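You operate a simulated robot arm through the tools that you are given. There is no shell and no other tool. Be economical: measure what you need, move in short steps, check, and stop when the job is done.

You run a simulated two-armed robot. Do the job below in one go: nothing can be reset, and whatever is moved stays where it is left.

TASK
Pick up the bottle labelled "sealer" from the top of the workbench with one hand, pass it to the other hand and put it on the middle of the workbench. Set down upright: bottle.

It is judged by the outcome, as a careful person would: the job done as asked, and still so three seconds after it is handed in. It fails if anything else is knocked over, pushed out of place, dropped, spilled or broken.

THE ROBOT
Two 7-joint arms with two-finger parallel grippers on one trunk, on a base that drives. Base frame: it is fixed to the floor where the robot stands at the start and does not move with it; the origin is under the middle of the robot, x ahead of it, y to its left, z up; the surface under the hand at the start is at about z = 0.85. Units: m, degrees, N and s.
The left shoulder is at the start at [0.05, 0.168, 1.182], the right one opposite. With the tool pointing down near the work surface each hand reaches from about 0.18 to 0.66 m from the robot's upright axis, wherever it stands, measured 20 degrees to its own side. Places, roughly: middle of the workbench (34x22 cm) [0.42, -1.12, 0.84]. Payload 1.57 kg a hand.
Tool frame (each hand has its own): the origin (TCP) lies between the finger pads and is the grasp point; the fingertips stand 0.03 m ahead of it; z points along the fingers, y is the line along which they close. Largest opening 0.08 m; finger width 0.017, thickness 0.012; the body of the gripper, 0.04 by 0.082 m, starts 0.08 m behind the TCP.
Orientation is that of the tool frame in the base frame, as a unit quaternion [w, x, y, z]. With the fingers straight down and closing along the base's y, the tool's x points along the base's -x, its y along +y and its z along -z.

THE INTERFACE
- The arms move only by the tool move_arm. It takes "left_increments", "right_increments" or both (then of equal length, played together; a hand with none holds still); each is a list of rows, each a list of 7 numbers: the shift along the base's x, y, z in m, then the turn, a rotation vector about the base's x, y, z in degrees, then the gripper command, from -1 (fully open) to 1 (shut), values between in proportion. In form: [[tx, ty, tz, wx, wy, wz, jaw], ...]. A call has 1 to 10 rows; each row is the pose to reach, as a shift and turn from the pose commanded when the call began. Rows are played at 5 a second. More than 0.05 m and 8.6 degrees between two rows, or a gripper value outside its range, and nothing of the call is played. Where a pose cannot be reached the arm comes as near as it can. A force on the tool above 40 N (or 10 N above the force at the start of the call, whichever is more), or a blocked arm, ends the call early, and 0.2 s more pass. The fingers move at their own pace (about 0.045 m/s each) and stop on an object; they squeeze with about 33 N. The grip force told is the motor's: it shows also when the fingers shut on nothing. Time passes only in rows, and 0.2 s behind the last, so rows that repeat a pose let the fingers close. It gives the time, the measured TCP pose, the force on the tool (base axes), the opening and the grip force at its end, in the units of the frame above (readings bear some noise), with the torque about the TCP (base axes, N m) and any sound that the robot's microphone picked up.
- Cameras (640 x 400 px; columns grow to the right, rows downward): "scene" is now at [0.1144, -0.0364, 1.3818]; the picture's right is [-0.43, -0.90, 0.00], its down [-0.60, 0.28, -0.75] and it looks along [0.68, -0.32, -0.66] (base axes); focal length 252 px, centre (320, 200). "left" rides on the left gripper at [0.072, 0.007, -0.122] in its tool frame; the picture's right is [-0.09, 1.00, 0.00], its down [-0.84, -0.08, -0.54] and it looks along [-0.54, -0.05, 0.84] (tool axes); focal length 238 px, centre (320, 200). "right" rides on the right gripper at [0.072, -0.007, -0.122] in its tool frame; the picture's right is [0.09, 1.00, 0.00], its down [-0.84, 0.08, -0.54] and it looks along [-0.54, 0.05, 0.84] (tool axes); focal length 238 px, centre (320, 200). There is no depth. A picture from a camera that has moved, and an enlarged one, comes with that camera's place and axes in the base frame and with its lens.
- get_image(camera): a new picture of that camera. It takes no simulated time.
- lift_body(by): slides the trunk up (or, below 0, down) by that many m; the arms and the scene camera ride with it, the base frame stays. It gives what a move gives, with no picture.
- roll_base(legs): drives the robot by 1 to 6 legs, each [ahead, left, turn to the left] in m, m and degrees, along the robot's own axes; the way and the turn of a leg run together, so that a leg with both is an arc; at most 1.5 m and 180 degrees a leg. The arms and the cameras ride along, it lands a little off, and it stops where it bumps. It gives what a move gives.
- head_to(pan, tilt): turns the head with the scene camera to pan (to the left, within 80 degrees either way) and tilt (down, from -29 to 69), counted from straight ahead of the robot. It gives what a move gives.
- close_up(camera, box): a new picture of the part [left, top, right, bottom] of that camera's present view, enlarged. It takes no simulated time.
- hand_in(): hands the job in; it is judged then, once.

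Go step by step. Nothing tells you exact positions but the pictures and the camera data: compare them with the known pose of the tool, close in by small moves and look again before you grip or let go. The budget is 120 turns and 92 pictures, counting those below and the enlarged ones. Unless the task says otherwise, let go and move clear before handing in, and close with one line.

The tools are called after "Call:" as a command line: name --argument value ..., lists and objects as JSON in quotes. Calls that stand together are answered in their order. move_arm: Moves the arms, as the interface text tells. Its arguments: {"type":"object","properties":{"left_increments":{"type":"array","items":{"type":"array","items":{"type":"number"}}},"right_increments":{"type":"array","items":{"type":"array","items":{"type":"number"}}}},"required":[]} The other tools are called the same way: lift_body (by) slides the trunk up or down; roll_base (legs) drives the base; head_to (pan, tilt) turns the head that bears the scene camera; get_image (camera) takes a picture; close_up (camera, box) takes an enlarged picture of a part of a camera's view; hand_in () hands the job in.

At the start:

```text
time_s: 0.0
left_position: [0.4736, 0.0346, 1.1258]
left_orientation: [0.0, 0.0, 1.0, 0.0]
left_wrist_force: [-0.2, -0.2, 0.9]
left_wrist_torque: [0.01, 0.04, -0.02]
left_finger_gap: 0.0799
left_gripper_force: 0.1
right_position: [0.4469, -0.3511, 1.1593]
right_orientation: [0.0, 0.0, 1.0, 0.0]
right_wrist_force: [0.2, -0.6, 0.0]
right_wrist_torque: [-0.04, 0.02, -0.01]
right_finger_gap: 0.0801
right_gripper_force: 0.1
trunk travel left (down, up): [-0.35, 0.093]
robot x, y, heading: [0.0006, 0.0025, 0.0]
head pan, tilt: [-25.2, 41.3]
```

scene: 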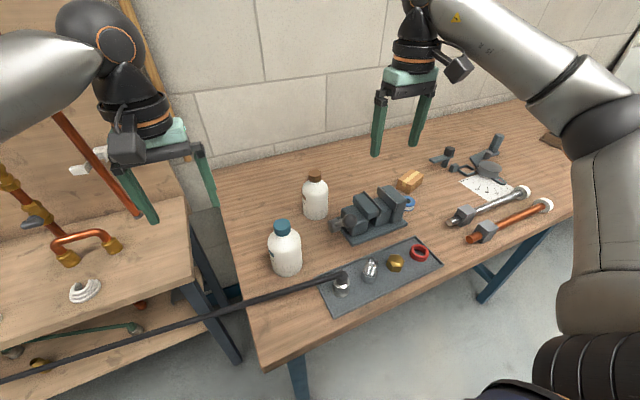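
right: 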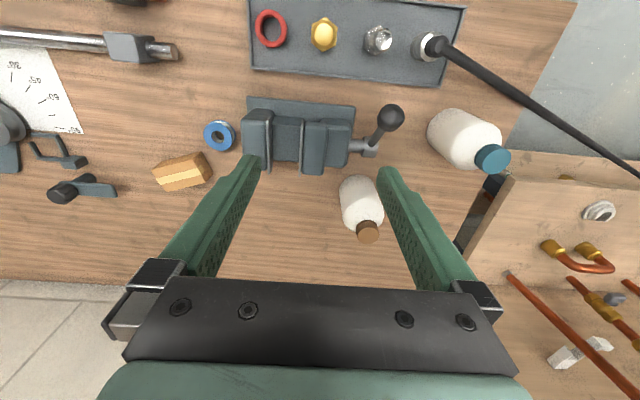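
left: 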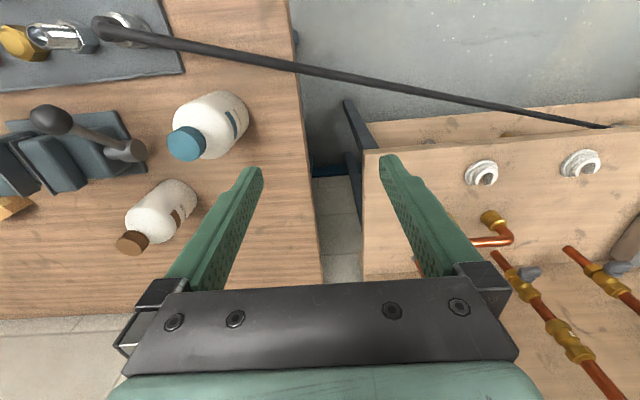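

Two white bottles stand on the bench, one with a blue cap and one with a brown cap. I look closer to read the labels.

Call:
close_up --camera "scene" --box '[240, 160, 360, 290]'

Call:
close_up --camera "left" --box '[110, 80, 260, 260]'

Call:
head_to --pan -60 --tilt 40

Call:
get_image --camera "scene"

```text
3.08 times, centred on (300, 225) of scene
camera zoom: at [0.1144, -0.0364, 1.3818], right [-0.43, -0.9, 0.0], down [-0.6, 0.28, -0.75], along [0.68, -0.32, -0.66], focal length 776 px, centre (382, 123)
```

zoom: 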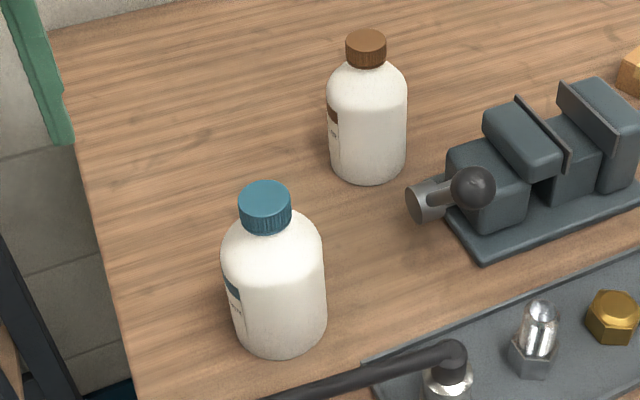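

```text
2.22 times, centred on (185, 170) of left
camera zoom: at [0.4011, 0.0405, 1.2462], right [0.09, 1.0, 0.0], down [0.84, -0.08, 0.54], along [0.54, -0.05, -0.84], focal length 530 px, centre (620, 267)
```

zoom: 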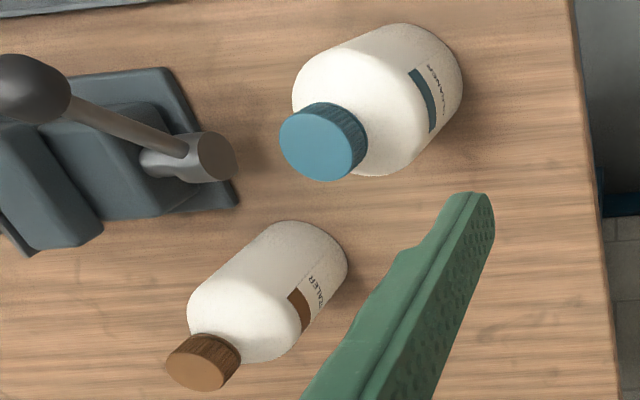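

```text
time_s: 1.0
left_position: [0.4731, 0.0324, 1.125]
left_orientation: [0.0, 0.0, 1.0, 0.0]
left_wrist_force: [0.4, -0.6, -0.4]
left_wrist_torque: [-0.02, -0.02, 0.04]
left_finger_gap: 0.0798
left_gripper_force: 0.0
right_position: [0.4465, -0.3506, 1.1585]
right_orientation: [0.001, 0.0, 1.0, 0.0]
right_wrist_force: [-0.6, -0.1, -0.1]
right_wrist_torque: [0.0, -0.01, 0.03]
right_finger_gap: 0.08
right_gripper_force: 0.1
trunk travel left (down, up): [-0.35, 0.093]
robot x, y, heading: [0.0015, -0.0034, 0.1]
head pan, tilt: [-60.0, 40.0]
```

```text
86 pictures are left
camera scene: at [0.0809, -0.0742, 1.3837], right [-0.87, -0.5, 0.0], down [-0.32, 0.56, -0.77], along [0.38, -0.66, -0.64], focal length 252 px, centre (320, 200)
```

scene: 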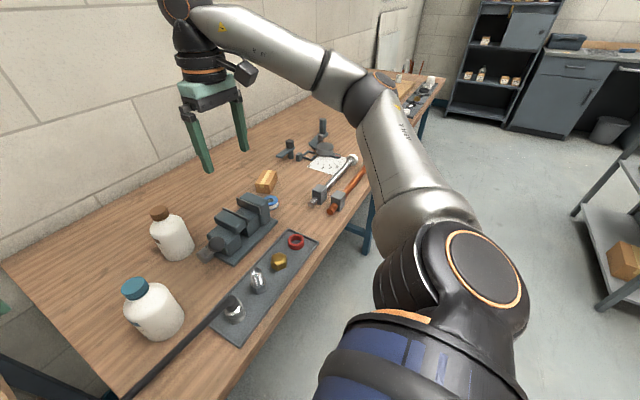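

The brown-capped bottle is "sealer", with its axis near (0.625, -0.263), cap top at about z 0.98, and the blue one is another product. I'll pick it by the cap from above with the right hand (closing along x), and let the left hand take the cap horizontally (closing along y). First I turn both hands in the air.

Call:
move_arm --right_increments '[[0.015, 0.008, -0.004, 0, 0, 8.5, -1], [0.03, 0.016, -0.008, 0, 0, 17, -1], [0.045, 0.024, -0.012, 0, 0, 25.5, -1], [0.06, 0.032, -0.016, 0, 0, 34, -1], [0.075, 0.04, -0.02, 0, 0, 42.5, -1], [0.09, 0.048, -0.024, 0, 0, 51, -1], [0.105, 0.056, -0.028, 0, 0, 59.5, -1], [0.12, 0.064, -0.032, 0, 0, 68, -1], [0.135, 0.072, -0.036, 0, 0, 76.5, -1], [0.15, 0.08, -0.04, 0, 0, 85, -1]]' --left_increments '[[0, 0.008, 0, 0, -8.5, 0, -1], [0, 0.016, 0, 0, -17, 0, -1], [0, 0.024, 0, 0, -25.5, 0, -1], [0, 0.032, 0, 0, -34, 0, -1], [0, 0.04, 0, 0, -42.5, 0, -1], [0, 0.048, 0, 0, -51, 0, -1], [0, 0.056, 0, 0, -59.5, 0, -1], [0, 0.064, 0, 0, -68, 0, -1], [0, 0.072, 0, 0, -76.5, 0, -1], [0, 0.08, 0, 0, -85, 0, -1]]'

Call:
head_to --pan -30 --tilt 38

Call:
get_image --camera "scene"

Call:
get_image --camera "right"

```text
time_s: 3.2
left_position: [0.4712, 0.1136, 1.1251]
left_orientation: [0.676, 0.0, 0.737, 0.001]
left_wrist_force: [-0.8, -0.1, -0.1]
left_wrist_torque: [0.0, 0.02, 0.02]
left_finger_gap: 0.0799
left_gripper_force: 0.0
right_position: [0.3227, -0.1298, 1.1188]
right_orientation: [0.001, -0.656, 0.755, -0.002]
right_wrist_force: [-0.8, 0.7, 1.0]
right_wrist_torque: [0.05, 0.0, 0.02]
right_finger_gap: 0.0798
right_gripper_force: 0.0
right hand out of reach, approached as far as the arm can: row 3, 4, 5, 6, 7, 8, 9, 10
trunk travel left (down, up): [-0.35, 0.093]
robot x, y, heading: [0.0007, -0.0001, 0.0]
head pan, tilt: [-60.0, 40.0]
```

```text
time_s: 4.2
left_position: [0.4727, 0.1139, 1.1252]
left_orientation: [0.675, 0.0, 0.738, 0.0]
left_wrist_force: [0.0, 0.7, 0.2]
left_wrist_torque: [0.0, 0.01, 0.01]
left_finger_gap: 0.0798
left_gripper_force: 0.1
right_position: [0.3245, -0.1292, 1.1198]
right_orientation: [0.001, -0.654, 0.756, -0.002]
right_wrist_force: [0.6, 0.0, -0.3]
right_wrist_torque: [0.01, -0.02, 0.03]
right_finger_gap: 0.0797
right_gripper_force: 0.1
trunk travel left (down, up): [-0.35, 0.093]
robot x, y, heading: [-0.0009, -0.0021, -0.1]
head pan, tilt: [-30.0, 38.0]
```

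```text
85 pictures are left
camera scene: at [0.113, -0.0438, 1.3867], right [-0.5, -0.87, 0.0], down [-0.53, 0.31, -0.79], along [0.68, -0.39, -0.62], focal length 252 px, centre (320, 200)
```

scene: 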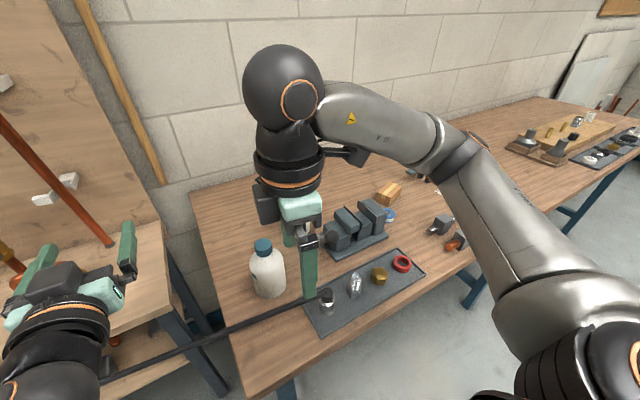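

```text
84 pictures are left
camera right: at [0.3201, -0.2019, 1.2405], right [-1.0, 0.05, -0.01], down [0.04, 0.84, 0.54], along [0.03, 0.54, -0.84], focal length 238 px, centre (320, 200)
```

right: 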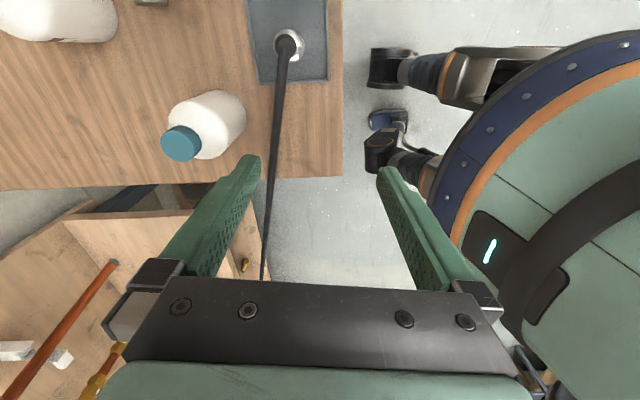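

The right arm couldn't make that wrist turn. I'll turn it back and see which yaws are reachable.

Call:
move_arm --right_increments '[[-0.015, -0.008, 0.004, 0, 0, -8.5, -1], [-0.03, -0.016, 0.008, 0, 0, -17, -1], [-0.045, -0.024, 0.012, 0, 0, -25.5, -1], [-0.06, -0.032, 0.016, 0, 0, -34, -1], [-0.075, -0.04, 0.02, 0, 0, -42.5, -1], [-0.09, -0.048, 0.024, 0, 0, -51, -1], [-0.105, -0.056, 0.028, 0, 0, -59.5, -1], [-0.12, -0.064, 0.032, 0, 0, -68, -1], [-0.135, -0.072, 0.036, 0, 0, -76.5, -1], [-0.15, -0.08, 0.04, 0, 0, -85, -1]]'

```text
time_s: 6.3
left_position: [0.4727, 0.113, 1.1248]
left_orientation: [0.675, -0.001, 0.737, 0.001]
left_wrist_force: [0.3, 0.6, -0.1]
left_wrist_torque: [0.0, -0.02, -0.02]
left_finger_gap: 0.0797
left_gripper_force: 0.0
right_position: [0.1729, -0.2106, 1.1596]
right_orientation: [-0.002, 0.029, 1.0, -0.002]
right_wrist_force: [0.4, -0.8, -0.2]
right_wrist_torque: [-0.02, 0.01, -0.01]
right_finger_gap: 0.0797
right_gripper_force: 0.3
trunk travel left (down, up): [-0.35, 0.093]
robot x, y, heading: [0.0011, -0.0019, -0.0]
head pan, tilt: [-30.0, 38.0]
```

Call:
move_arm --right_increments '[[0.043, -0.005, 0, 0, 0, 0, -1], [0.086, -0.01, 0, 0, 0, 0, -1], [0.129, -0.015, 0, 0, 0, 0, -1], [0.172, -0.02, 0, 0, 0, 0, -1], [0.215, -0.025, 0, 0, 0, 0, -1], [0.258, -0.03, 0, 0, 0, 0, -1], [0.301, -0.035, 0, 0, 0, 0, -1], [0.344, -0.04, -0.01, 0, 0, 0, -1], [0.387, -0.045, -0.02, 0, 0, 0, -1], [0.43, -0.052, -0.03, 0, 0, 0, -1]]'

```text
time_s: 8.6
left_position: [0.4731, 0.1156, 1.1257]
left_orientation: [0.675, 0.0, 0.737, -0.001]
left_wrist_force: [0.6, 1.0, 0.0]
left_wrist_torque: [0.01, -0.01, 0.02]
left_finger_gap: 0.0799
left_gripper_force: 0.0
right_position: [0.6029, -0.2596, 1.1289]
right_orientation: [0.0, 0.025, 1.0, -0.005]
right_wrist_force: [-0.1, 0.5, -0.6]
right_wrist_torque: [-0.04, -0.01, 0.01]
right_finger_gap: 0.0803
right_gripper_force: 0.1
trunk travel left (down, up): [-0.35, 0.093]
robot x, y, heading: [-0.0044, 0.0014, -0.2]
head pan, tilt: [-30.0, 38.0]
```

Reached with the unturned yaw. Now test yawing the other way here.

Call:
move_arm --right_increments '[[0, 0, 0, 0, 0, -8, -1], [0, 0, 0, 0, 0, -16, -1], [0, 0, 0, 0, 0, -24, -1], [0, 0, 0, 0, 0, -32, -1], [0, 0, 0, 0, 0, -40, -1], [0, 0, 0, 0, 0, -48, -1], [0, 0, 0, 0, 0, -56, -1], [0, 0, 0, 0, 0, -64, -1], [0, 0, 0, 0, 0, -72, -1], [0, 0, 0, 0, 0, -80, -1]]'

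Call:
get_image --camera "right"

Call:
get_image --camera "scene"

```text
time_s: 10.8
left_position: [0.4725, 0.1139, 1.1245]
left_orientation: [0.675, 0.0, 0.738, 0.0]
left_wrist_force: [0.3, -0.2, -0.4]
left_wrist_torque: [0.01, -0.01, 0.02]
left_finger_gap: 0.0799
left_gripper_force: 0.0
right_position: [0.6033, -0.2628, 1.1311]
right_orientation: [-0.003, 0.664, 0.747, -0.002]
right_wrist_force: [-0.6, 0.7, 0.1]
right_wrist_torque: [-0.01, 0.03, -0.04]
right_finger_gap: 0.0801
right_gripper_force: 0.1
trunk travel left (down, up): [-0.35, 0.093]
robot x, y, heading: [-0.004, -0.0017, 0.1]
head pan, tilt: [-30.0, 38.0]
```

```text
83 pictures are left
camera right: at [0.589, -0.1919, 1.2512], right [0.98, 0.21, -0.01], down [0.18, -0.82, 0.54], along [0.11, -0.53, -0.84], focal length 238 px, centre (320, 200)
```

right: 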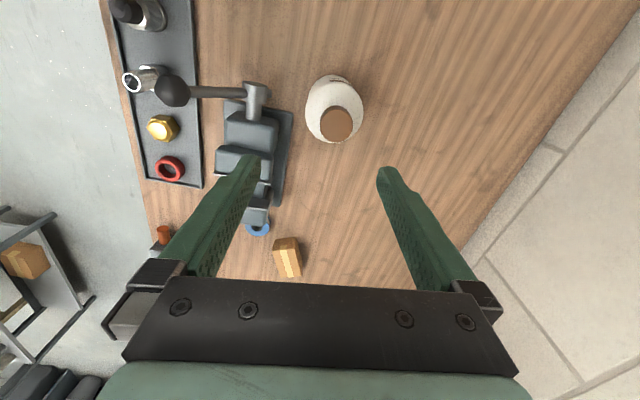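

```text
82 pictures are left
camera scene: at [0.1131, -0.0438, 1.3867], right [-0.5, -0.87, 0.0], down [-0.53, 0.31, -0.79], along [0.68, -0.39, -0.62], focal length 252 px, centre (320, 200)
```

scene: 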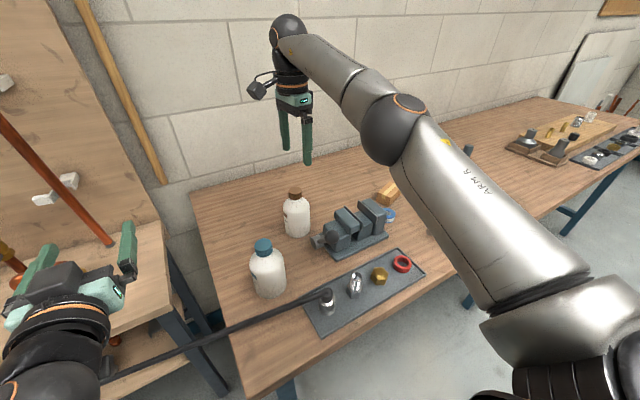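

Good: this turn works. The cap is near (0.621, -0.257), top about z 0.985; I go above it and look again.

Call:
move_arm --right_increments '[[0.01, 0.003, -0.02, 0, 0, -3.5, -1], [0.018, 0.006, -0.05, 0, 0, -7, -1], [0.018, 0.006, -0.075, 0, 0, -7, -1], [0.018, 0.006, -0.085, 0, 0, -7, -1], [0.018, 0.006, -0.085, 0, 0, -7, -1]]'

Call:
get_image --camera "right"

Call:
close_up --camera "scene" --box '[230, 120, 370, 250]'

```text
time_s: 11.9
left_position: [0.4728, 0.1139, 1.1258]
left_orientation: [0.676, -0.001, 0.737, 0.001]
left_wrist_force: [0.1, -0.1, 0.9]
left_wrist_torque: [0.01, 0.0, 0.03]
left_finger_gap: 0.0798
left_gripper_force: 0.0
right_position: [0.6233, -0.2563, 1.0452]
right_orientation: [-0.002, 0.708, 0.706, -0.002]
right_wrist_force: [-0.2, 0.1, 0.7]
right_wrist_torque: [0.01, 0.03, -0.01]
right_finger_gap: 0.0801
right_gripper_force: 0.0
trunk travel left (down, up): [-0.35, 0.093]
robot x, y, heading: [-0.0006, 0.0038, 0.1]
head pan, tilt: [-30.0, 38.0]
```

```text
81 pictures are left
camera right: at [0.6178, -0.1853, 1.1665], right [1.0, 0.09, -0.01], down [0.08, -0.84, 0.54], along [0.04, -0.54, -0.84], focal length 238 px, centre (320, 200)
```

right: 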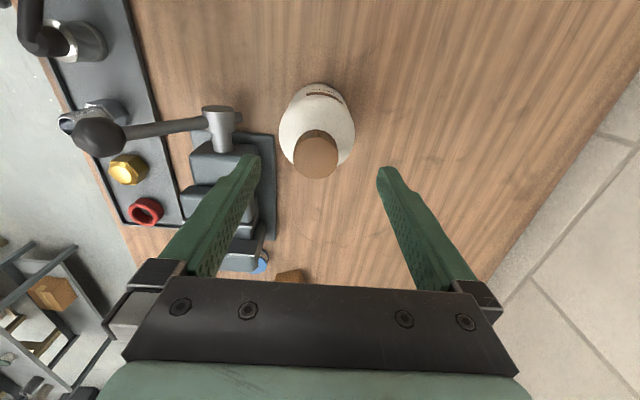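

```text
3.08 times, centred on (300, 185) of scene
camera zoom: at [0.113, -0.0437, 1.3867], right [-0.5, -0.87, 0.0], down [-0.53, 0.31, -0.79], along [0.68, -0.39, -0.62], focal length 776 px, centre (382, 246)
```

zoom: 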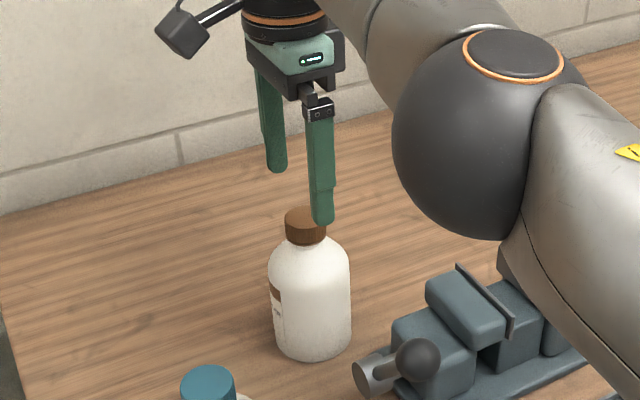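

The cap centre is about (0.620, -0.261). I lower to put the fingertips at the cap's lower edge.

Call:
move_arm --right_increments '[[-0.003, -0.005, -0.02, 0, 0, 0, -1], [-0.003, -0.005, -0.04, 0, 0, 0, -1], [-0.003, -0.005, -0.058, 0, 0, 0, -1], [-0.003, -0.005, -0.058, 0, 0, 0, -1]]'

Call:
get_image --camera "right"

Call:
close_up --camera "scene" --box '[230, 120, 370, 250]'

```text
time_s: 12.9
left_position: [0.4723, 0.1131, 1.1253]
left_orientation: [0.675, -0.001, 0.738, 0.0]
left_wrist_force: [-0.2, 0.0, 0.5]
left_wrist_torque: [0.01, 0.01, -0.02]
left_finger_gap: 0.08
left_gripper_force: 0.1
right_position: [0.627, -0.2607, 0.9864]
right_orientation: [-0.003, 0.709, 0.705, -0.001]
right_wrist_force: [-0.4, -0.2, 0.6]
right_wrist_torque: [0.01, 0.03, 0.0]
right_finger_gap: 0.08
right_gripper_force: 0.0
right hand out of reach, approached as far as the arm can: row 1, 2, 3, 4
trunk travel left (down, up): [-0.35, 0.093]
robot x, y, heading: [-0.004, -0.0002, 0.1]
head pan, tilt: [-30.0, 38.0]
```

```text
79 pictures are left
camera right: at [0.622, -0.1901, 1.1082], right [1.0, 0.09, -0.01], down [0.08, -0.84, 0.54], along [0.04, -0.54, -0.84], focal length 238 px, centre (320, 200)
```

right: 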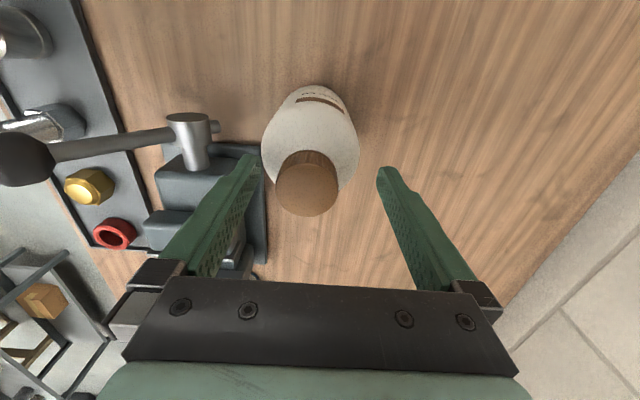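

```text
3.08 times, centred on (300, 185) of scene
camera zoom: at [0.113, -0.0437, 1.3867], right [-0.5, -0.87, 0.0], down [-0.53, 0.31, -0.79], along [0.68, -0.39, -0.62], focal length 776 px, centre (382, 246)
```

zoom: 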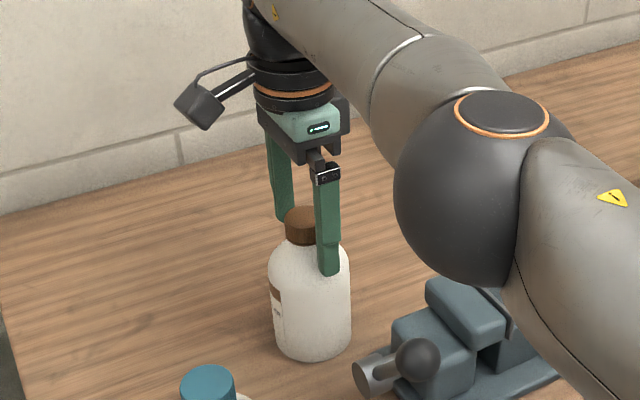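

The hand is about 8 mm too far out in x and near a joint limit; I try shifting back with a little less yaw.

Call:
move_arm --right_increments '[[-0.004, -0.001, 0.001, 0, 0, 6, -1], [-0.008, -0.002, 0.002, 0, 0, 12, -1], [-0.008, -0.002, 0.002, 0, 0, 12, -1]]'

Call:
get_image --camera "right"

```text
time_s: 13.8
left_position: [0.4735, 0.1145, 1.126]
left_orientation: [0.676, 0.0, 0.737, 0.0]
left_wrist_force: [0.8, 0.7, -0.1]
left_wrist_torque: [0.0, 0.02, -0.02]
left_finger_gap: 0.0799
left_gripper_force: 0.0
right_position: [0.6282, -0.2647, 0.9896]
right_orientation: [-0.003, 0.63, 0.776, -0.002]
right_wrist_force: [-0.2, 0.1, 0.2]
right_wrist_torque: [0.05, 0.03, 0.03]
right_finger_gap: 0.0799
right_gripper_force: 0.1
right hand out of reach, approached as far as the arm can: row 1, 2, 3
trunk travel left (down, up): [-0.35, 0.093]
robot x, y, heading: [-0.0021, -0.002, 0.0]
head pan, tilt: [-30.0, 38.0]
```

```text
77 pictures are left
camera right: at [0.607, -0.1958, 1.1109], right [0.96, 0.3, -0.01], down [0.25, -0.8, 0.54], along [0.15, -0.52, -0.84], focal length 238 px, centre (320, 200)
```

right: 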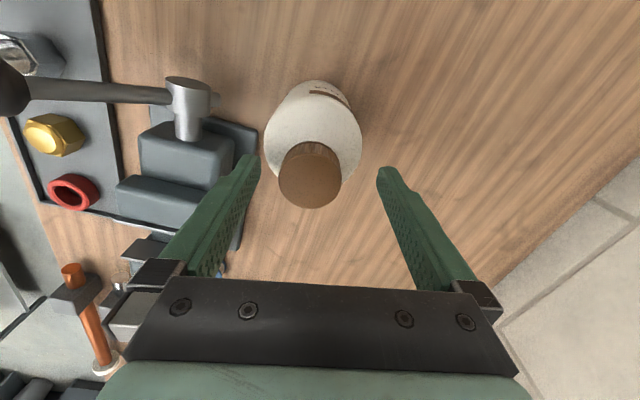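

The arm is in an awkward elbow posture. I raise the hand straight up, lift the trunk and check the posture.

Call:
move_arm --right_increments '[[0, 0, 0.03, 0, 0, 0, -1], [0, 0, 0.06, 0, 0, 0, -1], [0, 0, 0.09, 0, 0, 0, -1], [-0.02, 0, 0.12, 0, 0, 0, -1], [-0.04, 0, 0.14, 0, 0, 0, -1]]'

Call:
lift_body --by 0.09

Call:
get_image --camera "scene"

```text
time_s: 14.9
left_position: [0.4734, 0.1135, 1.1258]
left_orientation: [0.676, 0.0, 0.737, 0.0]
left_wrist_force: [0.5, -0.7, -0.3]
left_wrist_torque: [0.02, 0.02, -0.03]
left_finger_gap: 0.08
left_gripper_force: 0.1
right_position: [0.5863, -0.264, 1.1298]
right_orientation: [-0.003, 0.63, 0.776, -0.001]
right_wrist_force: [-0.4, 0.9, -0.8]
right_wrist_torque: [0.03, 0.01, -0.04]
right_finger_gap: 0.0801
right_gripper_force: 0.1
right hand out of reach, approached as far as the arm can: row 2, 3
trunk travel left (down, up): [-0.35, 0.093]
robot x, y, heading: [0.0015, 0.0025, 0.3]
head pan, tilt: [-30.0, 38.0]
```

```text
time_s: 16.2
left_position: [0.4724, 0.1147, 1.2147]
left_orientation: [0.675, 0.0, 0.738, 0.0]
left_wrist_force: [-0.5, -0.4, 0.4]
left_wrist_torque: [0.0, -0.03, 0.02]
left_finger_gap: 0.0799
left_gripper_force: 0.0
right_position: [0.5875, -0.2638, 1.2186]
right_orientation: [-0.002, 0.631, 0.776, -0.002]
right_wrist_force: [-0.3, -1.0, 0.1]
right_wrist_torque: [0.02, 0.0, 0.0]
right_finger_gap: 0.0799
right_gripper_force: 0.1
trunk travel left (down, up): [-0.44, 0.003]
robot x, y, heading: [-0.0019, 0.0015, -0.0]
head pan, tilt: [-30.0, 38.0]
```

```text
76 pictures are left
camera scene: at [0.1132, -0.0438, 1.4767], right [-0.5, -0.87, 0.0], down [-0.53, 0.31, -0.79], along [0.68, -0.39, -0.62], focal length 252 px, centre (320, 200)
```

scene: 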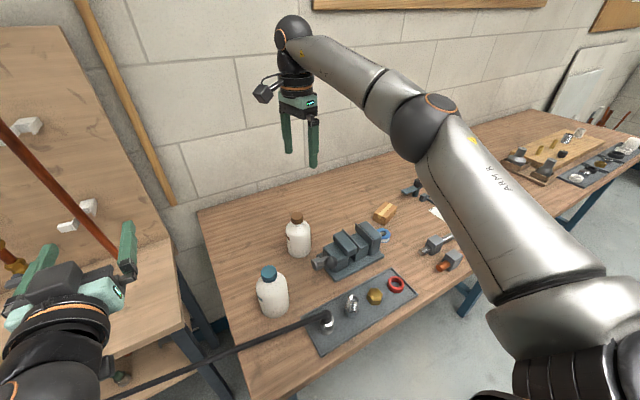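

It's plain reach: the bottle is slightly too far out, and there is free floor ahead of the robot (bench edge at x≈0.28). I pull the right hand back a bit and drive 10 cm ahead.

Call:
move_arm --right_increments '[[-0.03, 0, 0, 0, 0, -4, -1], [-0.06, 0, 0, 0, 0, -8, -1], [-0.09, 0, 0, 0, 0, -11, -1]]'

Call:
roll_base --legs '[[0.1, 0, 0]]'

Call:
get_image --camera "right"

```text
time_s: 17.0
left_position: [0.473, 0.1128, 1.2166]
left_orientation: [0.676, 0.0, 0.737, 0.001]
left_wrist_force: [0.2, -0.7, 0.4]
left_wrist_torque: [0.03, -0.03, 0.02]
left_finger_gap: 0.08
left_gripper_force: 0.0
right_position: [0.4964, -0.2645, 1.218]
right_orientation: [-0.003, 0.703, 0.711, -0.001]
right_wrist_force: [1.1, -0.6, -1.0]
right_wrist_torque: [-0.02, 0.01, -0.01]
right_finger_gap: 0.0796
right_gripper_force: 0.0
trunk travel left (down, up): [-0.44, 0.003]
robot x, y, heading: [0.0014, -0.0006, 0.1]
head pan, tilt: [-30.0, 38.0]
```

```text
time_s: 18.2
left_position: [0.5378, 0.1182, 1.2163]
left_orientation: [0.675, -0.001, 0.737, 0.001]
left_wrist_force: [0.0, -0.4, 0.9]
left_wrist_torque: [0.02, -0.03, -0.04]
left_finger_gap: 0.08
left_gripper_force: 0.0
right_position: [0.565, -0.2603, 1.2182]
right_orientation: [-0.003, 0.702, 0.713, -0.001]
right_wrist_force: [0.0, 0.0, 0.4]
right_wrist_torque: [0.0, 0.01, -0.04]
right_finger_gap: 0.0799
right_gripper_force: 0.0
trunk travel left (down, up): [-0.44, 0.003]
robot x, y, heading: [0.0679, 0.0029, -0.1]
head pan, tilt: [-30.0, 38.0]
stopped in leg 1: the robot was blocked; the commanded pose is now the measured one
```

```text
75 pictures are left
camera right: at [0.5564, -0.1898, 1.3397], right [0.99, 0.11, -0.01], down [0.09, -0.84, 0.54], along [0.05, -0.54, -0.84], focal length 238 px, centre (320, 200)
```

right: 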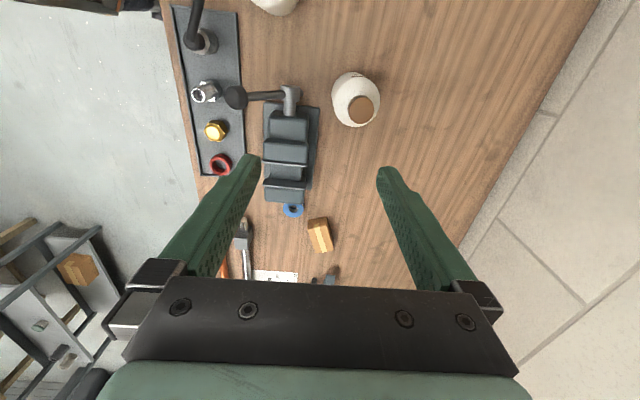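

Stopped against the bench at +0.068 m, nothing disturbed. The cap is still at about (0.62, -0.26); I approach again.

Call:
move_arm --right_increments '[[0.02, 0, -0.035, 0, 0, 0, -1], [0.04, 0, -0.07, 0, 0, 0, -1], [0.055, 0, -0.11, 0, 0, 0, -1], [0.055, 0, -0.15, 0, 0, 0, -1], [0.055, 0, -0.18, 0, 0, 0, -1], [0.055, 0, -0.18, 0, 0, 0, -1]]'

Call:
get_image --camera "right"

```text
time_s: 19.6
left_position: [0.539, 0.1174, 1.2152]
left_orientation: [0.675, -0.001, 0.738, 0.001]
left_wrist_force: [0.2, -0.7, 0.0]
left_wrist_torque: [0.01, 0.0, 0.01]
left_finger_gap: 0.0801
left_gripper_force: 0.1
right_position: [0.6203, -0.2602, 1.0371]
right_orientation: [-0.003, 0.702, 0.713, -0.002]
right_wrist_force: [0.2, 0.7, 0.0]
right_wrist_torque: [-0.02, -0.02, 0.05]
right_finger_gap: 0.0802
right_gripper_force: 0.0
trunk travel left (down, up): [-0.44, 0.003]
robot x, y, heading: [0.0627, 0.003, 0.0]
head pan, tilt: [-30.0, 38.0]
```

```text
74 pictures are left
camera right: at [0.6132, -0.1899, 1.1583], right [0.99, 0.11, -0.01], down [0.09, -0.84, 0.54], along [0.05, -0.54, -0.84], focal length 238 px, centre (320, 200)
```

right: 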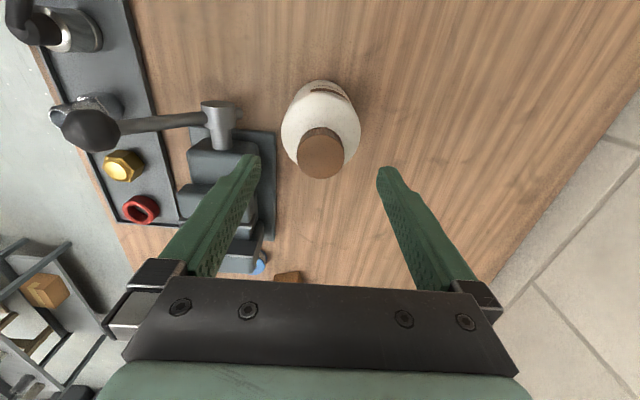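

Centred now. I lower 5 cm and check before closing.

Call:
move_arm --right_increments '[[0, 0, -0.025, 0, 0, 0, -1], [0, -0.001, -0.05, 0, 0, 0, -1], [0, -0.001, -0.05, 0, 0, 0, -1]]'

Call:
get_image --camera "right"

Call:
close_up --camera "scene" --box '[230, 130, 390, 270]'

```text
time_s: 20.4
left_position: [0.5376, 0.1168, 1.2157]
left_orientation: [0.676, -0.001, 0.737, 0.002]
left_wrist_force: [0.3, 0.1, -0.5]
left_wrist_torque: [-0.04, -0.02, -0.01]
left_finger_gap: 0.08
left_gripper_force: 0.1
right_position: [0.6203, -0.2613, 0.9876]
right_orientation: [-0.002, 0.702, 0.712, -0.003]
right_wrist_force: [-0.1, 0.6, -0.3]
right_wrist_torque: [-0.02, 0.03, 0.02]
right_finger_gap: 0.08
right_gripper_force: 0.0
trunk travel left (down, up): [-0.44, 0.003]
robot x, y, heading: [0.0662, 0.002, 0.4]
head pan, tilt: [-30.0, 38.0]
```

```text
73 pictures are left
camera right: at [0.6131, -0.1909, 1.1086], right [0.99, 0.11, -0.01], down [0.1, -0.84, 0.54], along [0.05, -0.54, -0.84], focal length 238 px, centre (320, 200)
```

right: 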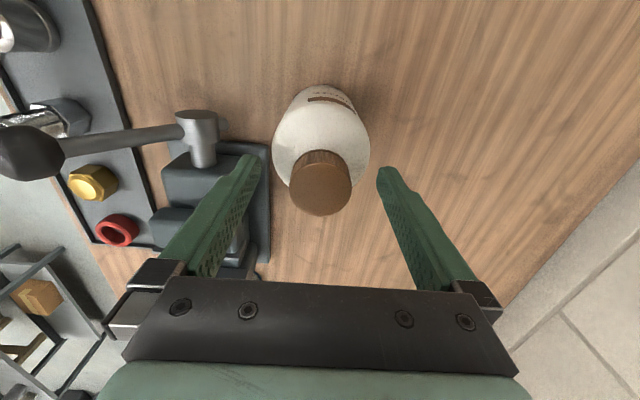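

```text
2.86 times, centred on (310, 200) of scene
camera zoom: at [0.1795, -0.0413, 1.4767], right [-0.5, -0.87, 0.0], down [-0.53, 0.31, -0.79], along [0.68, -0.39, -0.62], focal length 720 px, centre (349, 200)
```

zoom: 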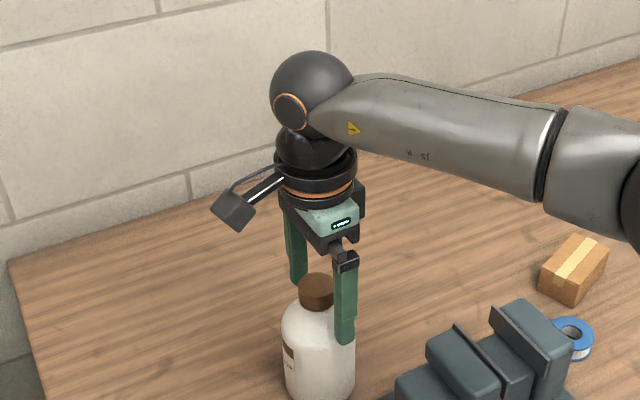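

Aligned on the cap. Close the right gripper.

Call:
move_arm --right_increments '[[0, 0, 0, 0, 0, 0, 0], [0, 0, 0, 0, 0, 0, 1], [0, 0, 0, 0, 0, 0, 1], [0, 0, 0, 0, 0, 0, 1], [0, 0, 0, 0, 0, 0, 1]]'

Call:
get_image --camera "right"

```text
time_s: 21.6
left_position: [0.5378, 0.1179, 1.2155]
left_orientation: [0.675, -0.002, 0.738, 0.002]
left_wrist_force: [0.5, -0.1, 0.3]
left_wrist_torque: [0.0, 0.0, 0.0]
left_finger_gap: 0.0798
left_gripper_force: 0.0
right_position: [0.6192, -0.2617, 0.9884]
right_orientation: [-0.001, 0.701, 0.713, -0.001]
right_wrist_force: [1.0, -2.1, 13.6]
right_wrist_torque: [-0.02, -0.04, 0.05]
right_finger_gap: 0.0463
right_gripper_force: 33.3
trunk travel left (down, up): [-0.44, 0.003]
robot x, y, heading: [0.0686, 0.0001, 0.1]
head pan, tilt: [-30.0, 38.0]
```

```text
71 pictures are left
camera right: at [0.6127, -0.1908, 1.1113], right [0.99, 0.11, 0.0], down [0.09, -0.84, 0.54], along [0.05, -0.54, -0.84], focal length 238 px, centre (320, 200)
```

right: 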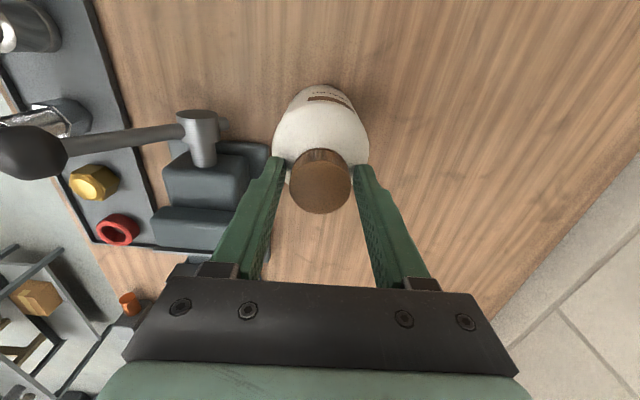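

The tips landed on the bottle's shoulder (gap 46 mm, upward force). I open, raise 1 cm and close again.

Call:
move_arm --right_increments '[[0, 0, 0, 0, 0, 0, -0.4], [0, 0, 0.004, 0, 0, 0, -0.4], [0, 0, 0.01, 0, 0, 0, -0.4], [0, -0.001, 0.01, 0, 0, 0, 0.2], [0, -0.001, 0.01, 0, 0, 0, 1], [0, -0.001, 0.01, 0, 0, 0, 1], [0, -0.001, 0.01, 0, 0, 0, 1], [0, -0.001, 0.01, 0, 0, 0, 1]]'

Call:
get_image --camera "right"

Call:
close_up --camera "scene" --box '[250, 160, 370, 270]'

```text
time_s: 23.4
left_position: [0.5393, 0.1172, 1.2151]
left_orientation: [0.675, -0.001, 0.738, 0.001]
left_wrist_force: [-0.7, 0.3, 0.3]
left_wrist_torque: [-0.01, 0.0, -0.04]
left_finger_gap: 0.0802
left_gripper_force: 0.0
right_position: [0.6213, -0.2641, 0.999]
right_orientation: [-0.003, 0.701, 0.713, -0.002]
right_wrist_force: [2.1, 0.6, 2.4]
right_wrist_torque: [0.0, -0.56, -0.02]
right_finger_gap: 0.035
right_gripper_force: 33.1
trunk travel left (down, up): [-0.44, 0.003]
robot x, y, heading: [0.0656, 0.0005, 0.2]
head pan, tilt: [-30.0, 38.0]
```

```text
70 pictures are left
camera right: at [0.6132, -0.1922, 1.1193], right [0.99, 0.11, -0.01], down [0.09, -0.84, 0.54], along [0.05, -0.54, -0.84], focal length 238 px, centre (320, 200)
```

right: 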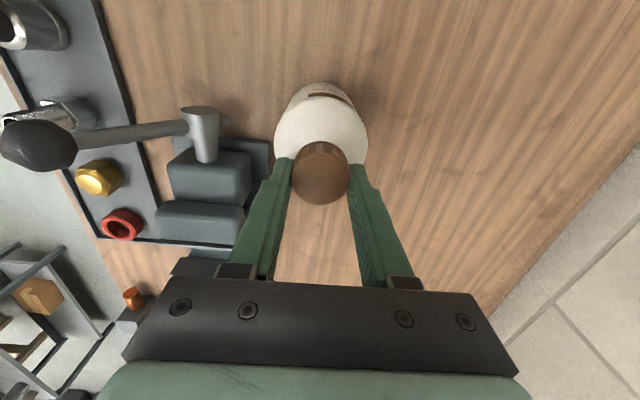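

```text
3.64 times, centred on (310, 215) of scene
camera zoom: at [0.1796, -0.0412, 1.4767], right [-0.5, -0.87, 0.0], down [-0.53, 0.31, -0.79], along [0.68, -0.39, -0.62], focal length 917 px, centre (356, 146)
```

zoom: 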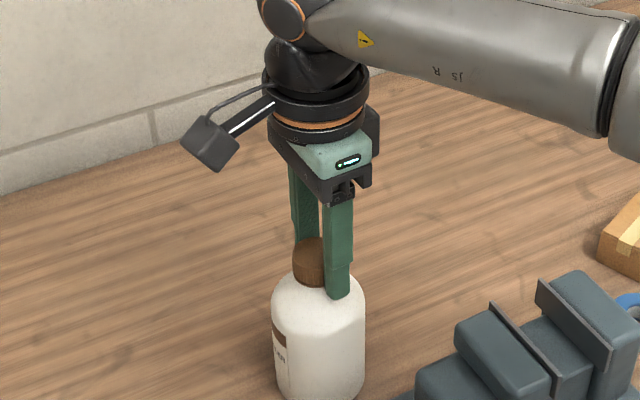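

The gap is 35 mm, so it holds the cap. Lift gently.

Call:
move_arm --right_increments '[[0, 0, 0.01, 0, 0, 0, 1], [0, 0, 0.03, 0, 0, 0, 1], [0, 0, 0.06, 0, 0, 0, 1], [0, 0, 0.09, 0, 0, 0, 1], [0, 0, 0.12, 0, 0, 0, 1], [0, 0, 0.12, 0, 0, 0, 1]]'

Call:
get_image --camera "scene"

Call:
get_image --camera "left"

```text
time_s: 24.8
left_position: [0.5396, 0.1165, 1.2145]
left_orientation: [0.675, -0.002, 0.738, 0.002]
left_wrist_force: [-0.5, 0.1, 0.8]
left_wrist_torque: [-0.01, 0.0, -0.03]
left_finger_gap: 0.0798
left_gripper_force: 0.1
right_position: [0.6205, -0.2626, 1.117]
right_orientation: [-0.004, 0.702, 0.712, -0.002]
right_wrist_force: [-0.6, 0.7, -5.1]
right_wrist_torque: [-0.02, -0.01, 0.05]
right_finger_gap: 0.0349
right_gripper_force: 33.0
trunk travel left (down, up): [-0.44, 0.003]
robot x, y, heading: [0.0674, 0.0007, 0.1]
head pan, tilt: [-30.0, 38.0]
```

```text
68 pictures are left
camera scene: at [0.1803, -0.0417, 1.4766], right [-0.5, -0.87, 0.0], down [-0.53, 0.31, -0.79], along [0.68, -0.39, -0.62], focal length 252 px, centre (320, 200)
```

scene: 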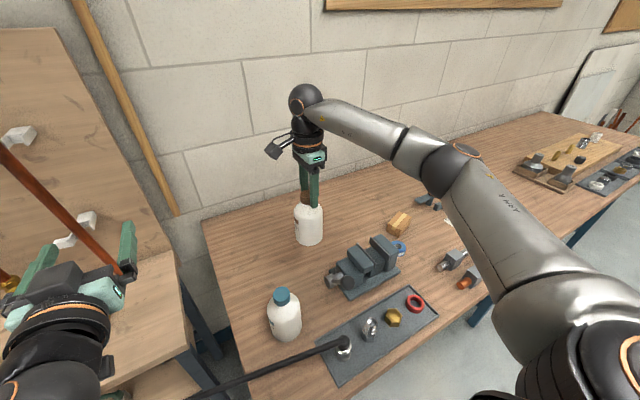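

```text
67 pictures are left
camera left: at [0.4122, 0.1231, 1.153], right [0.0, 1.0, 0.09], down [-0.47, -0.08, 0.88], along [0.89, -0.05, 0.46], focal length 238 px, centre (320, 200)
```

left: 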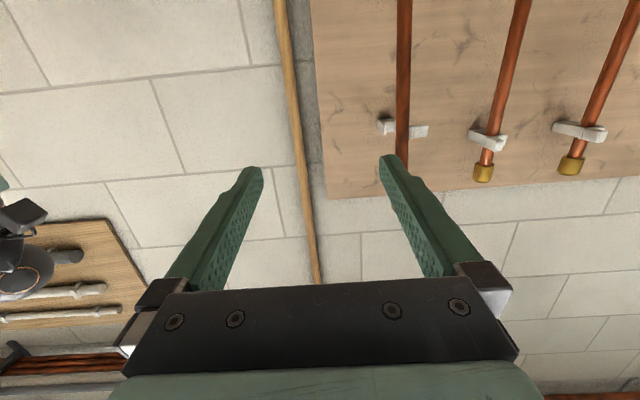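

The sealer bottle hangs upright in the right hand. I bring it toward the middle and move the left hand back, ready to approach horizontally from behind.

Call:
move_arm --right_increments '[[-0.008, 0.03, 0.01, 0, 0, 0, 1], [-0.016, 0.06, 0.02, 0, 0, 0, 1], [-0.024, 0.09, 0.03, 0, 0, 0, 1], [-0.032, 0.12, 0.035, 0, 0, 0, 1], [-0.04, 0.15, 0.035, 0, 0, 0, 1], [-0.04, 0.16, 0.035, 0, 0, 0, 1], [-0.04, 0.16, 0.035, 0, 0, 0, 1]]' --left_increments '[[-0.02, 0, -0.01, 0, -1, 0, -1], [-0.04, 0, -0.02, 0, -2, 0, -1], [-0.06, 0, -0.03, 0, -3, 0, -1], [-0.08, 0, -0.04, 0, -4, 0, -1], [-0.1, 0, -0.05, 0, -5, 0, -1], [-0.1, 0, -0.06, 0, -5, 0, -1], [-0.1, 0, -0.07, 0, -5, 0, -1]]'

Call:
get_image --camera "scene"

```text
time_s: 26.4
left_position: [0.4546, 0.1141, 1.1553]
left_orientation: [0.723, -0.017, 0.691, 0.003]
left_wrist_force: [0.0, -1.0, 0.4]
left_wrist_torque: [-0.03, -0.02, 0.0]
left_finger_gap: 0.0802
left_gripper_force: 0.2
left hand out of reach, approached as far as the arm can: row 3, 4, 5, 6, 7
right_position: [0.5801, -0.1037, 1.1523]
right_orientation: [-0.003, 0.702, 0.712, -0.003]
right_wrist_force: [-0.2, 0.1, -4.0]
right_wrist_torque: [0.0, 0.01, 0.01]
right_finger_gap: 0.0348
right_gripper_force: 33.0
trunk travel left (down, up): [-0.44, 0.003]
robot x, y, heading: [0.0666, 0.0045, -0.0]
head pan, tilt: [-30.0, 38.0]
```

```text
66 pictures are left
camera scene: at [0.1799, -0.0413, 1.4767], right [-0.5, -0.87, 0.0], down [-0.53, 0.31, -0.79], along [0.68, -0.39, -0.62], focal length 252 px, centre (320, 200)
```

scene: 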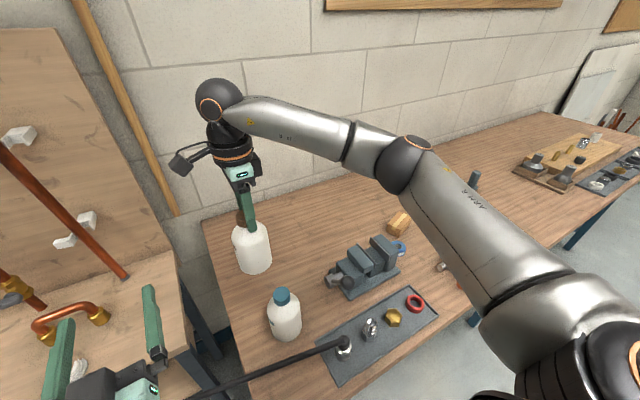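

The left hand cannot point forward so close in; I move the bottle further out and bring the left hand in line behind it, at the cap's height.

Call:
move_arm --right_increments '[[0.02, -0.013, 0, 0, 0, 0, 1], [0.04, -0.026, 0, 0, 0, 0, 1], [0.06, -0.036, 0, 0, 0, 0, 1], [0.06, -0.036, 0, 0, 0, 0, 1]]'

Call:
move_arm --left_increments '[[0.02, -0.01, -0.01, 0, 1, 0, -1], [0.04, -0.04, -0.02, 0, 2, 0, -1], [0.045, -0.08, -0.024, 0, 2, 0, -1], [0.045, -0.12, -0.024, 0, 2, 0, -1], [0.045, -0.16, -0.024, 0, 2, 0, -1], [0.045, -0.2, -0.024, 0, 2, 0, -1], [0.045, -0.235, -0.024, 0, 2, 0, -1], [0.045, -0.255, -0.024, 0, 2, 0, -1], [0.045, -0.255, -0.024, 0, 2, 0, -1]]'

Call:
get_image --camera "scene"

Call:
get_image --camera "left"

```text
time_s: 27.4
left_position: [0.4555, 0.1163, 1.1542]
left_orientation: [0.722, -0.016, 0.692, 0.007]
left_wrist_force: [-0.8, -0.8, 1.0]
left_wrist_torque: [0.02, 0.0, 0.01]
left_finger_gap: 0.0801
left_gripper_force: 0.0
right_position: [0.639, -0.1396, 1.1524]
right_orientation: [-0.004, 0.702, 0.712, -0.004]
right_wrist_force: [0.1, -0.1, -3.9]
right_wrist_torque: [-0.02, -0.04, 0.0]
right_finger_gap: 0.0346
right_gripper_force: 33.3
trunk travel left (down, up): [-0.44, 0.003]
robot x, y, heading: [0.0657, 0.0017, -0.1]
head pan, tilt: [-30.0, 38.0]
```

```text
time_s: 28.5
left_position: [0.5163, 0.0378, 1.074]
left_orientation: [0.696, 0.048, 0.709, 0.103]
left_wrist_force: [0.4, 0.7, 0.7]
left_wrist_torque: [-0.01, 0.01, -0.01]
left_finger_gap: 0.0799
left_gripper_force: 0.1
right_position: [0.639, -0.1408, 1.152]
right_orientation: [-0.004, 0.702, 0.712, -0.003]
right_wrist_force: [-0.2, 0.0, -3.2]
right_wrist_torque: [-0.03, -0.02, -0.01]
right_finger_gap: 0.0347
right_gripper_force: 33.0
trunk travel left (down, up): [-0.44, 0.003]
robot x, y, heading: [0.0682, 0.0038, -0.1]
head pan, tilt: [-30.0, 38.0]
stopped in row 5 (left hand): the arm was blocked; the commanded pose is now the measured one
```

```text
65 pictures are left
camera scene: at [0.1797, -0.042, 1.4767], right [-0.5, -0.87, 0.0], down [-0.53, 0.31, -0.79], along [0.68, -0.39, -0.62], focal length 252 px, centre (320, 200)
```

scene: 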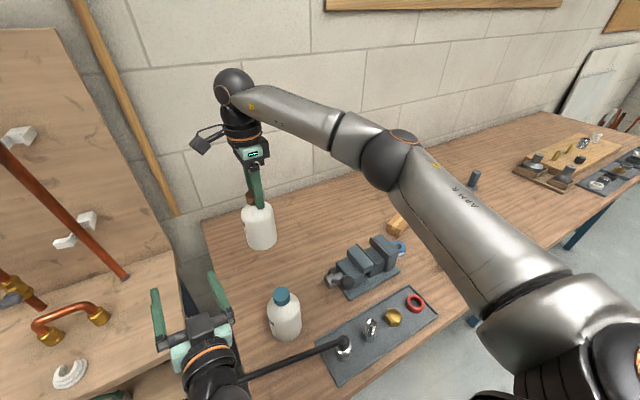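

```text
64 pictures are left
camera left: at [0.3926, 0.0498, 1.0051], right [-0.07, 0.95, 0.3], down [-0.51, -0.3, 0.81], along [0.86, -0.1, 0.51], focal length 238 px, centre (320, 200)
```

left: 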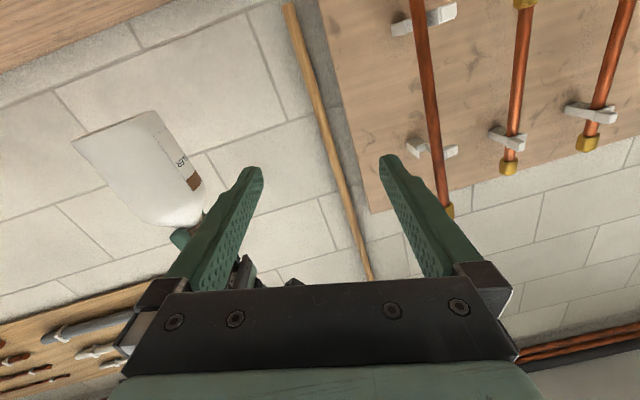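

The left arm got blocked. I look to see what is touching.

Call:
head_to --pan 10 --tilt 60

Call:
get_image --camera "scene"

```text
time_s: 29.6
left_position: [0.5162, 0.0384, 1.0741]
left_orientation: [0.696, 0.048, 0.709, 0.103]
left_wrist_force: [-0.7, 0.7, -0.7]
left_wrist_torque: [0.01, 0.0, 0.01]
left_finger_gap: 0.0798
left_gripper_force: 0.0
right_position: [0.6414, -0.1403, 1.1533]
right_orientation: [-0.003, 0.701, 0.713, -0.002]
right_wrist_force: [0.2, 0.4, -4.1]
right_wrist_torque: [0.02, 0.04, 0.02]
right_finger_gap: 0.0344
right_gripper_force: 33.5
trunk travel left (down, up): [-0.44, 0.003]
robot x, y, heading: [0.0669, -0.0003, -0.0]
head pan, tilt: [10.0, 60.0]
```

```text
63 pictures are left
camera scene: at [0.1709, 0.0132, 1.447], right [0.17, -0.98, 0.0], down [-0.85, -0.15, -0.5], along [0.49, 0.09, -0.87], focal length 252 px, centre (320, 200)
```

scene: 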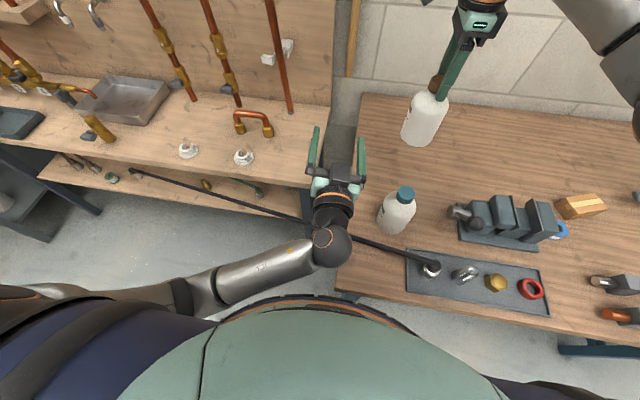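

The left forearm meets the robot's own body when it reaches across. I bring the left hand back to its own side, straighten it, and instead take the bottle over to y≈0.05.

Call:
move_arm --left_increments '[[0.005, 0.01, 0.015, -3, 0, -3, -1], [0.01, 0.02, 0.03, -6, 0, -6, -1], [0.014, 0.03, 0.045, -9, -1, -9, -1], [0.014, 0.04, 0.055, -12, -1, -12.5, -1], [0.014, 0.04, 0.06, -12, -1, -12.5, -1]]'

Call:
move_arm --right_increments '[[0, 0.035, 0, 0, 0, 0, 1], [0, 0.07, 0, 0, 0, 0, 1], [0, 0.105, 0, 0, 0, 0, 1], [0, 0.14, 0, 0, 0, 0, 1], [0, 0.17, 0, 0, 0, 0, 1], [0, 0.185, 0, 0, 0, 0, 1], [0, 0.185, 0, 0, 0, 0, 1]]'

Call:
get_image --camera "scene"

Call:
get_image --camera "left"

```text
time_s: 30.8
left_position: [0.5324, 0.0797, 1.1318]
left_orientation: [0.71, 0.053, 0.701, -0.043]
left_wrist_force: [-0.6, 0.0, 0.0]
left_wrist_torque: [-0.02, 0.01, 0.0]
left_finger_gap: 0.08
left_gripper_force: 0.1
right_position: [0.6386, -0.1388, 1.154]
right_orientation: [-0.003, 0.701, 0.713, -0.003]
right_wrist_force: [-0.6, 0.2, -4.6]
right_wrist_torque: [-0.03, 0.0, -0.01]
right_finger_gap: 0.0348
right_gripper_force: 32.8
trunk travel left (down, up): [-0.44, 0.003]
robot x, y, heading: [0.0653, -0.0005, 0.2]
head pan, tilt: [10.0, 60.0]
```

```text
time_s: 32.4
left_position: [0.5314, 0.0806, 1.1342]
left_orientation: [0.711, 0.051, 0.7, -0.045]
left_wrist_force: [0.3, -0.4, 0.0]
left_wrist_torque: [-0.01, -0.02, -0.01]
left_finger_gap: 0.0799
left_gripper_force: 0.2
right_position: [0.6309, 0.0227, 1.1496]
right_orientation: [-0.003, 0.702, 0.712, -0.003]
right_wrist_force: [0.1, 0.8, -4.7]
right_wrist_torque: [-0.04, -0.01, 0.01]
right_finger_gap: 0.0351
right_gripper_force: 33.2
right hand out of reach, approached as far as the arm can: row 5, 6, 7
trunk travel left (down, up): [-0.44, 0.003]
robot x, y, heading: [0.0642, 0.0057, 0.0]
head pan, tilt: [10.0, 60.0]
```

```text
62 pictures are left
camera scene: at [0.1709, 0.0134, 1.4469], right [0.18, -0.98, 0.0], down [-0.85, -0.15, -0.5], along [0.49, 0.09, -0.87], focal length 252 px, centre (320, 200)
```

scene: 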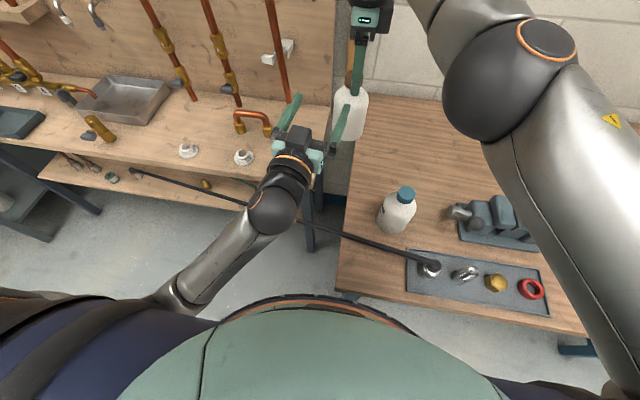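

```text
61 pictures are left
camera left: at [0.4131, 0.1041, 1.0594], right [0.13, 0.99, 0.1], down [-0.56, -0.01, 0.83], along [0.82, -0.17, 0.55], focal length 238 px, centre (320, 200)
```

left: 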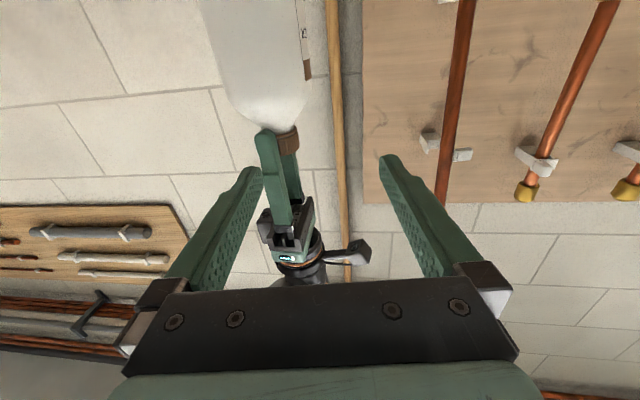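

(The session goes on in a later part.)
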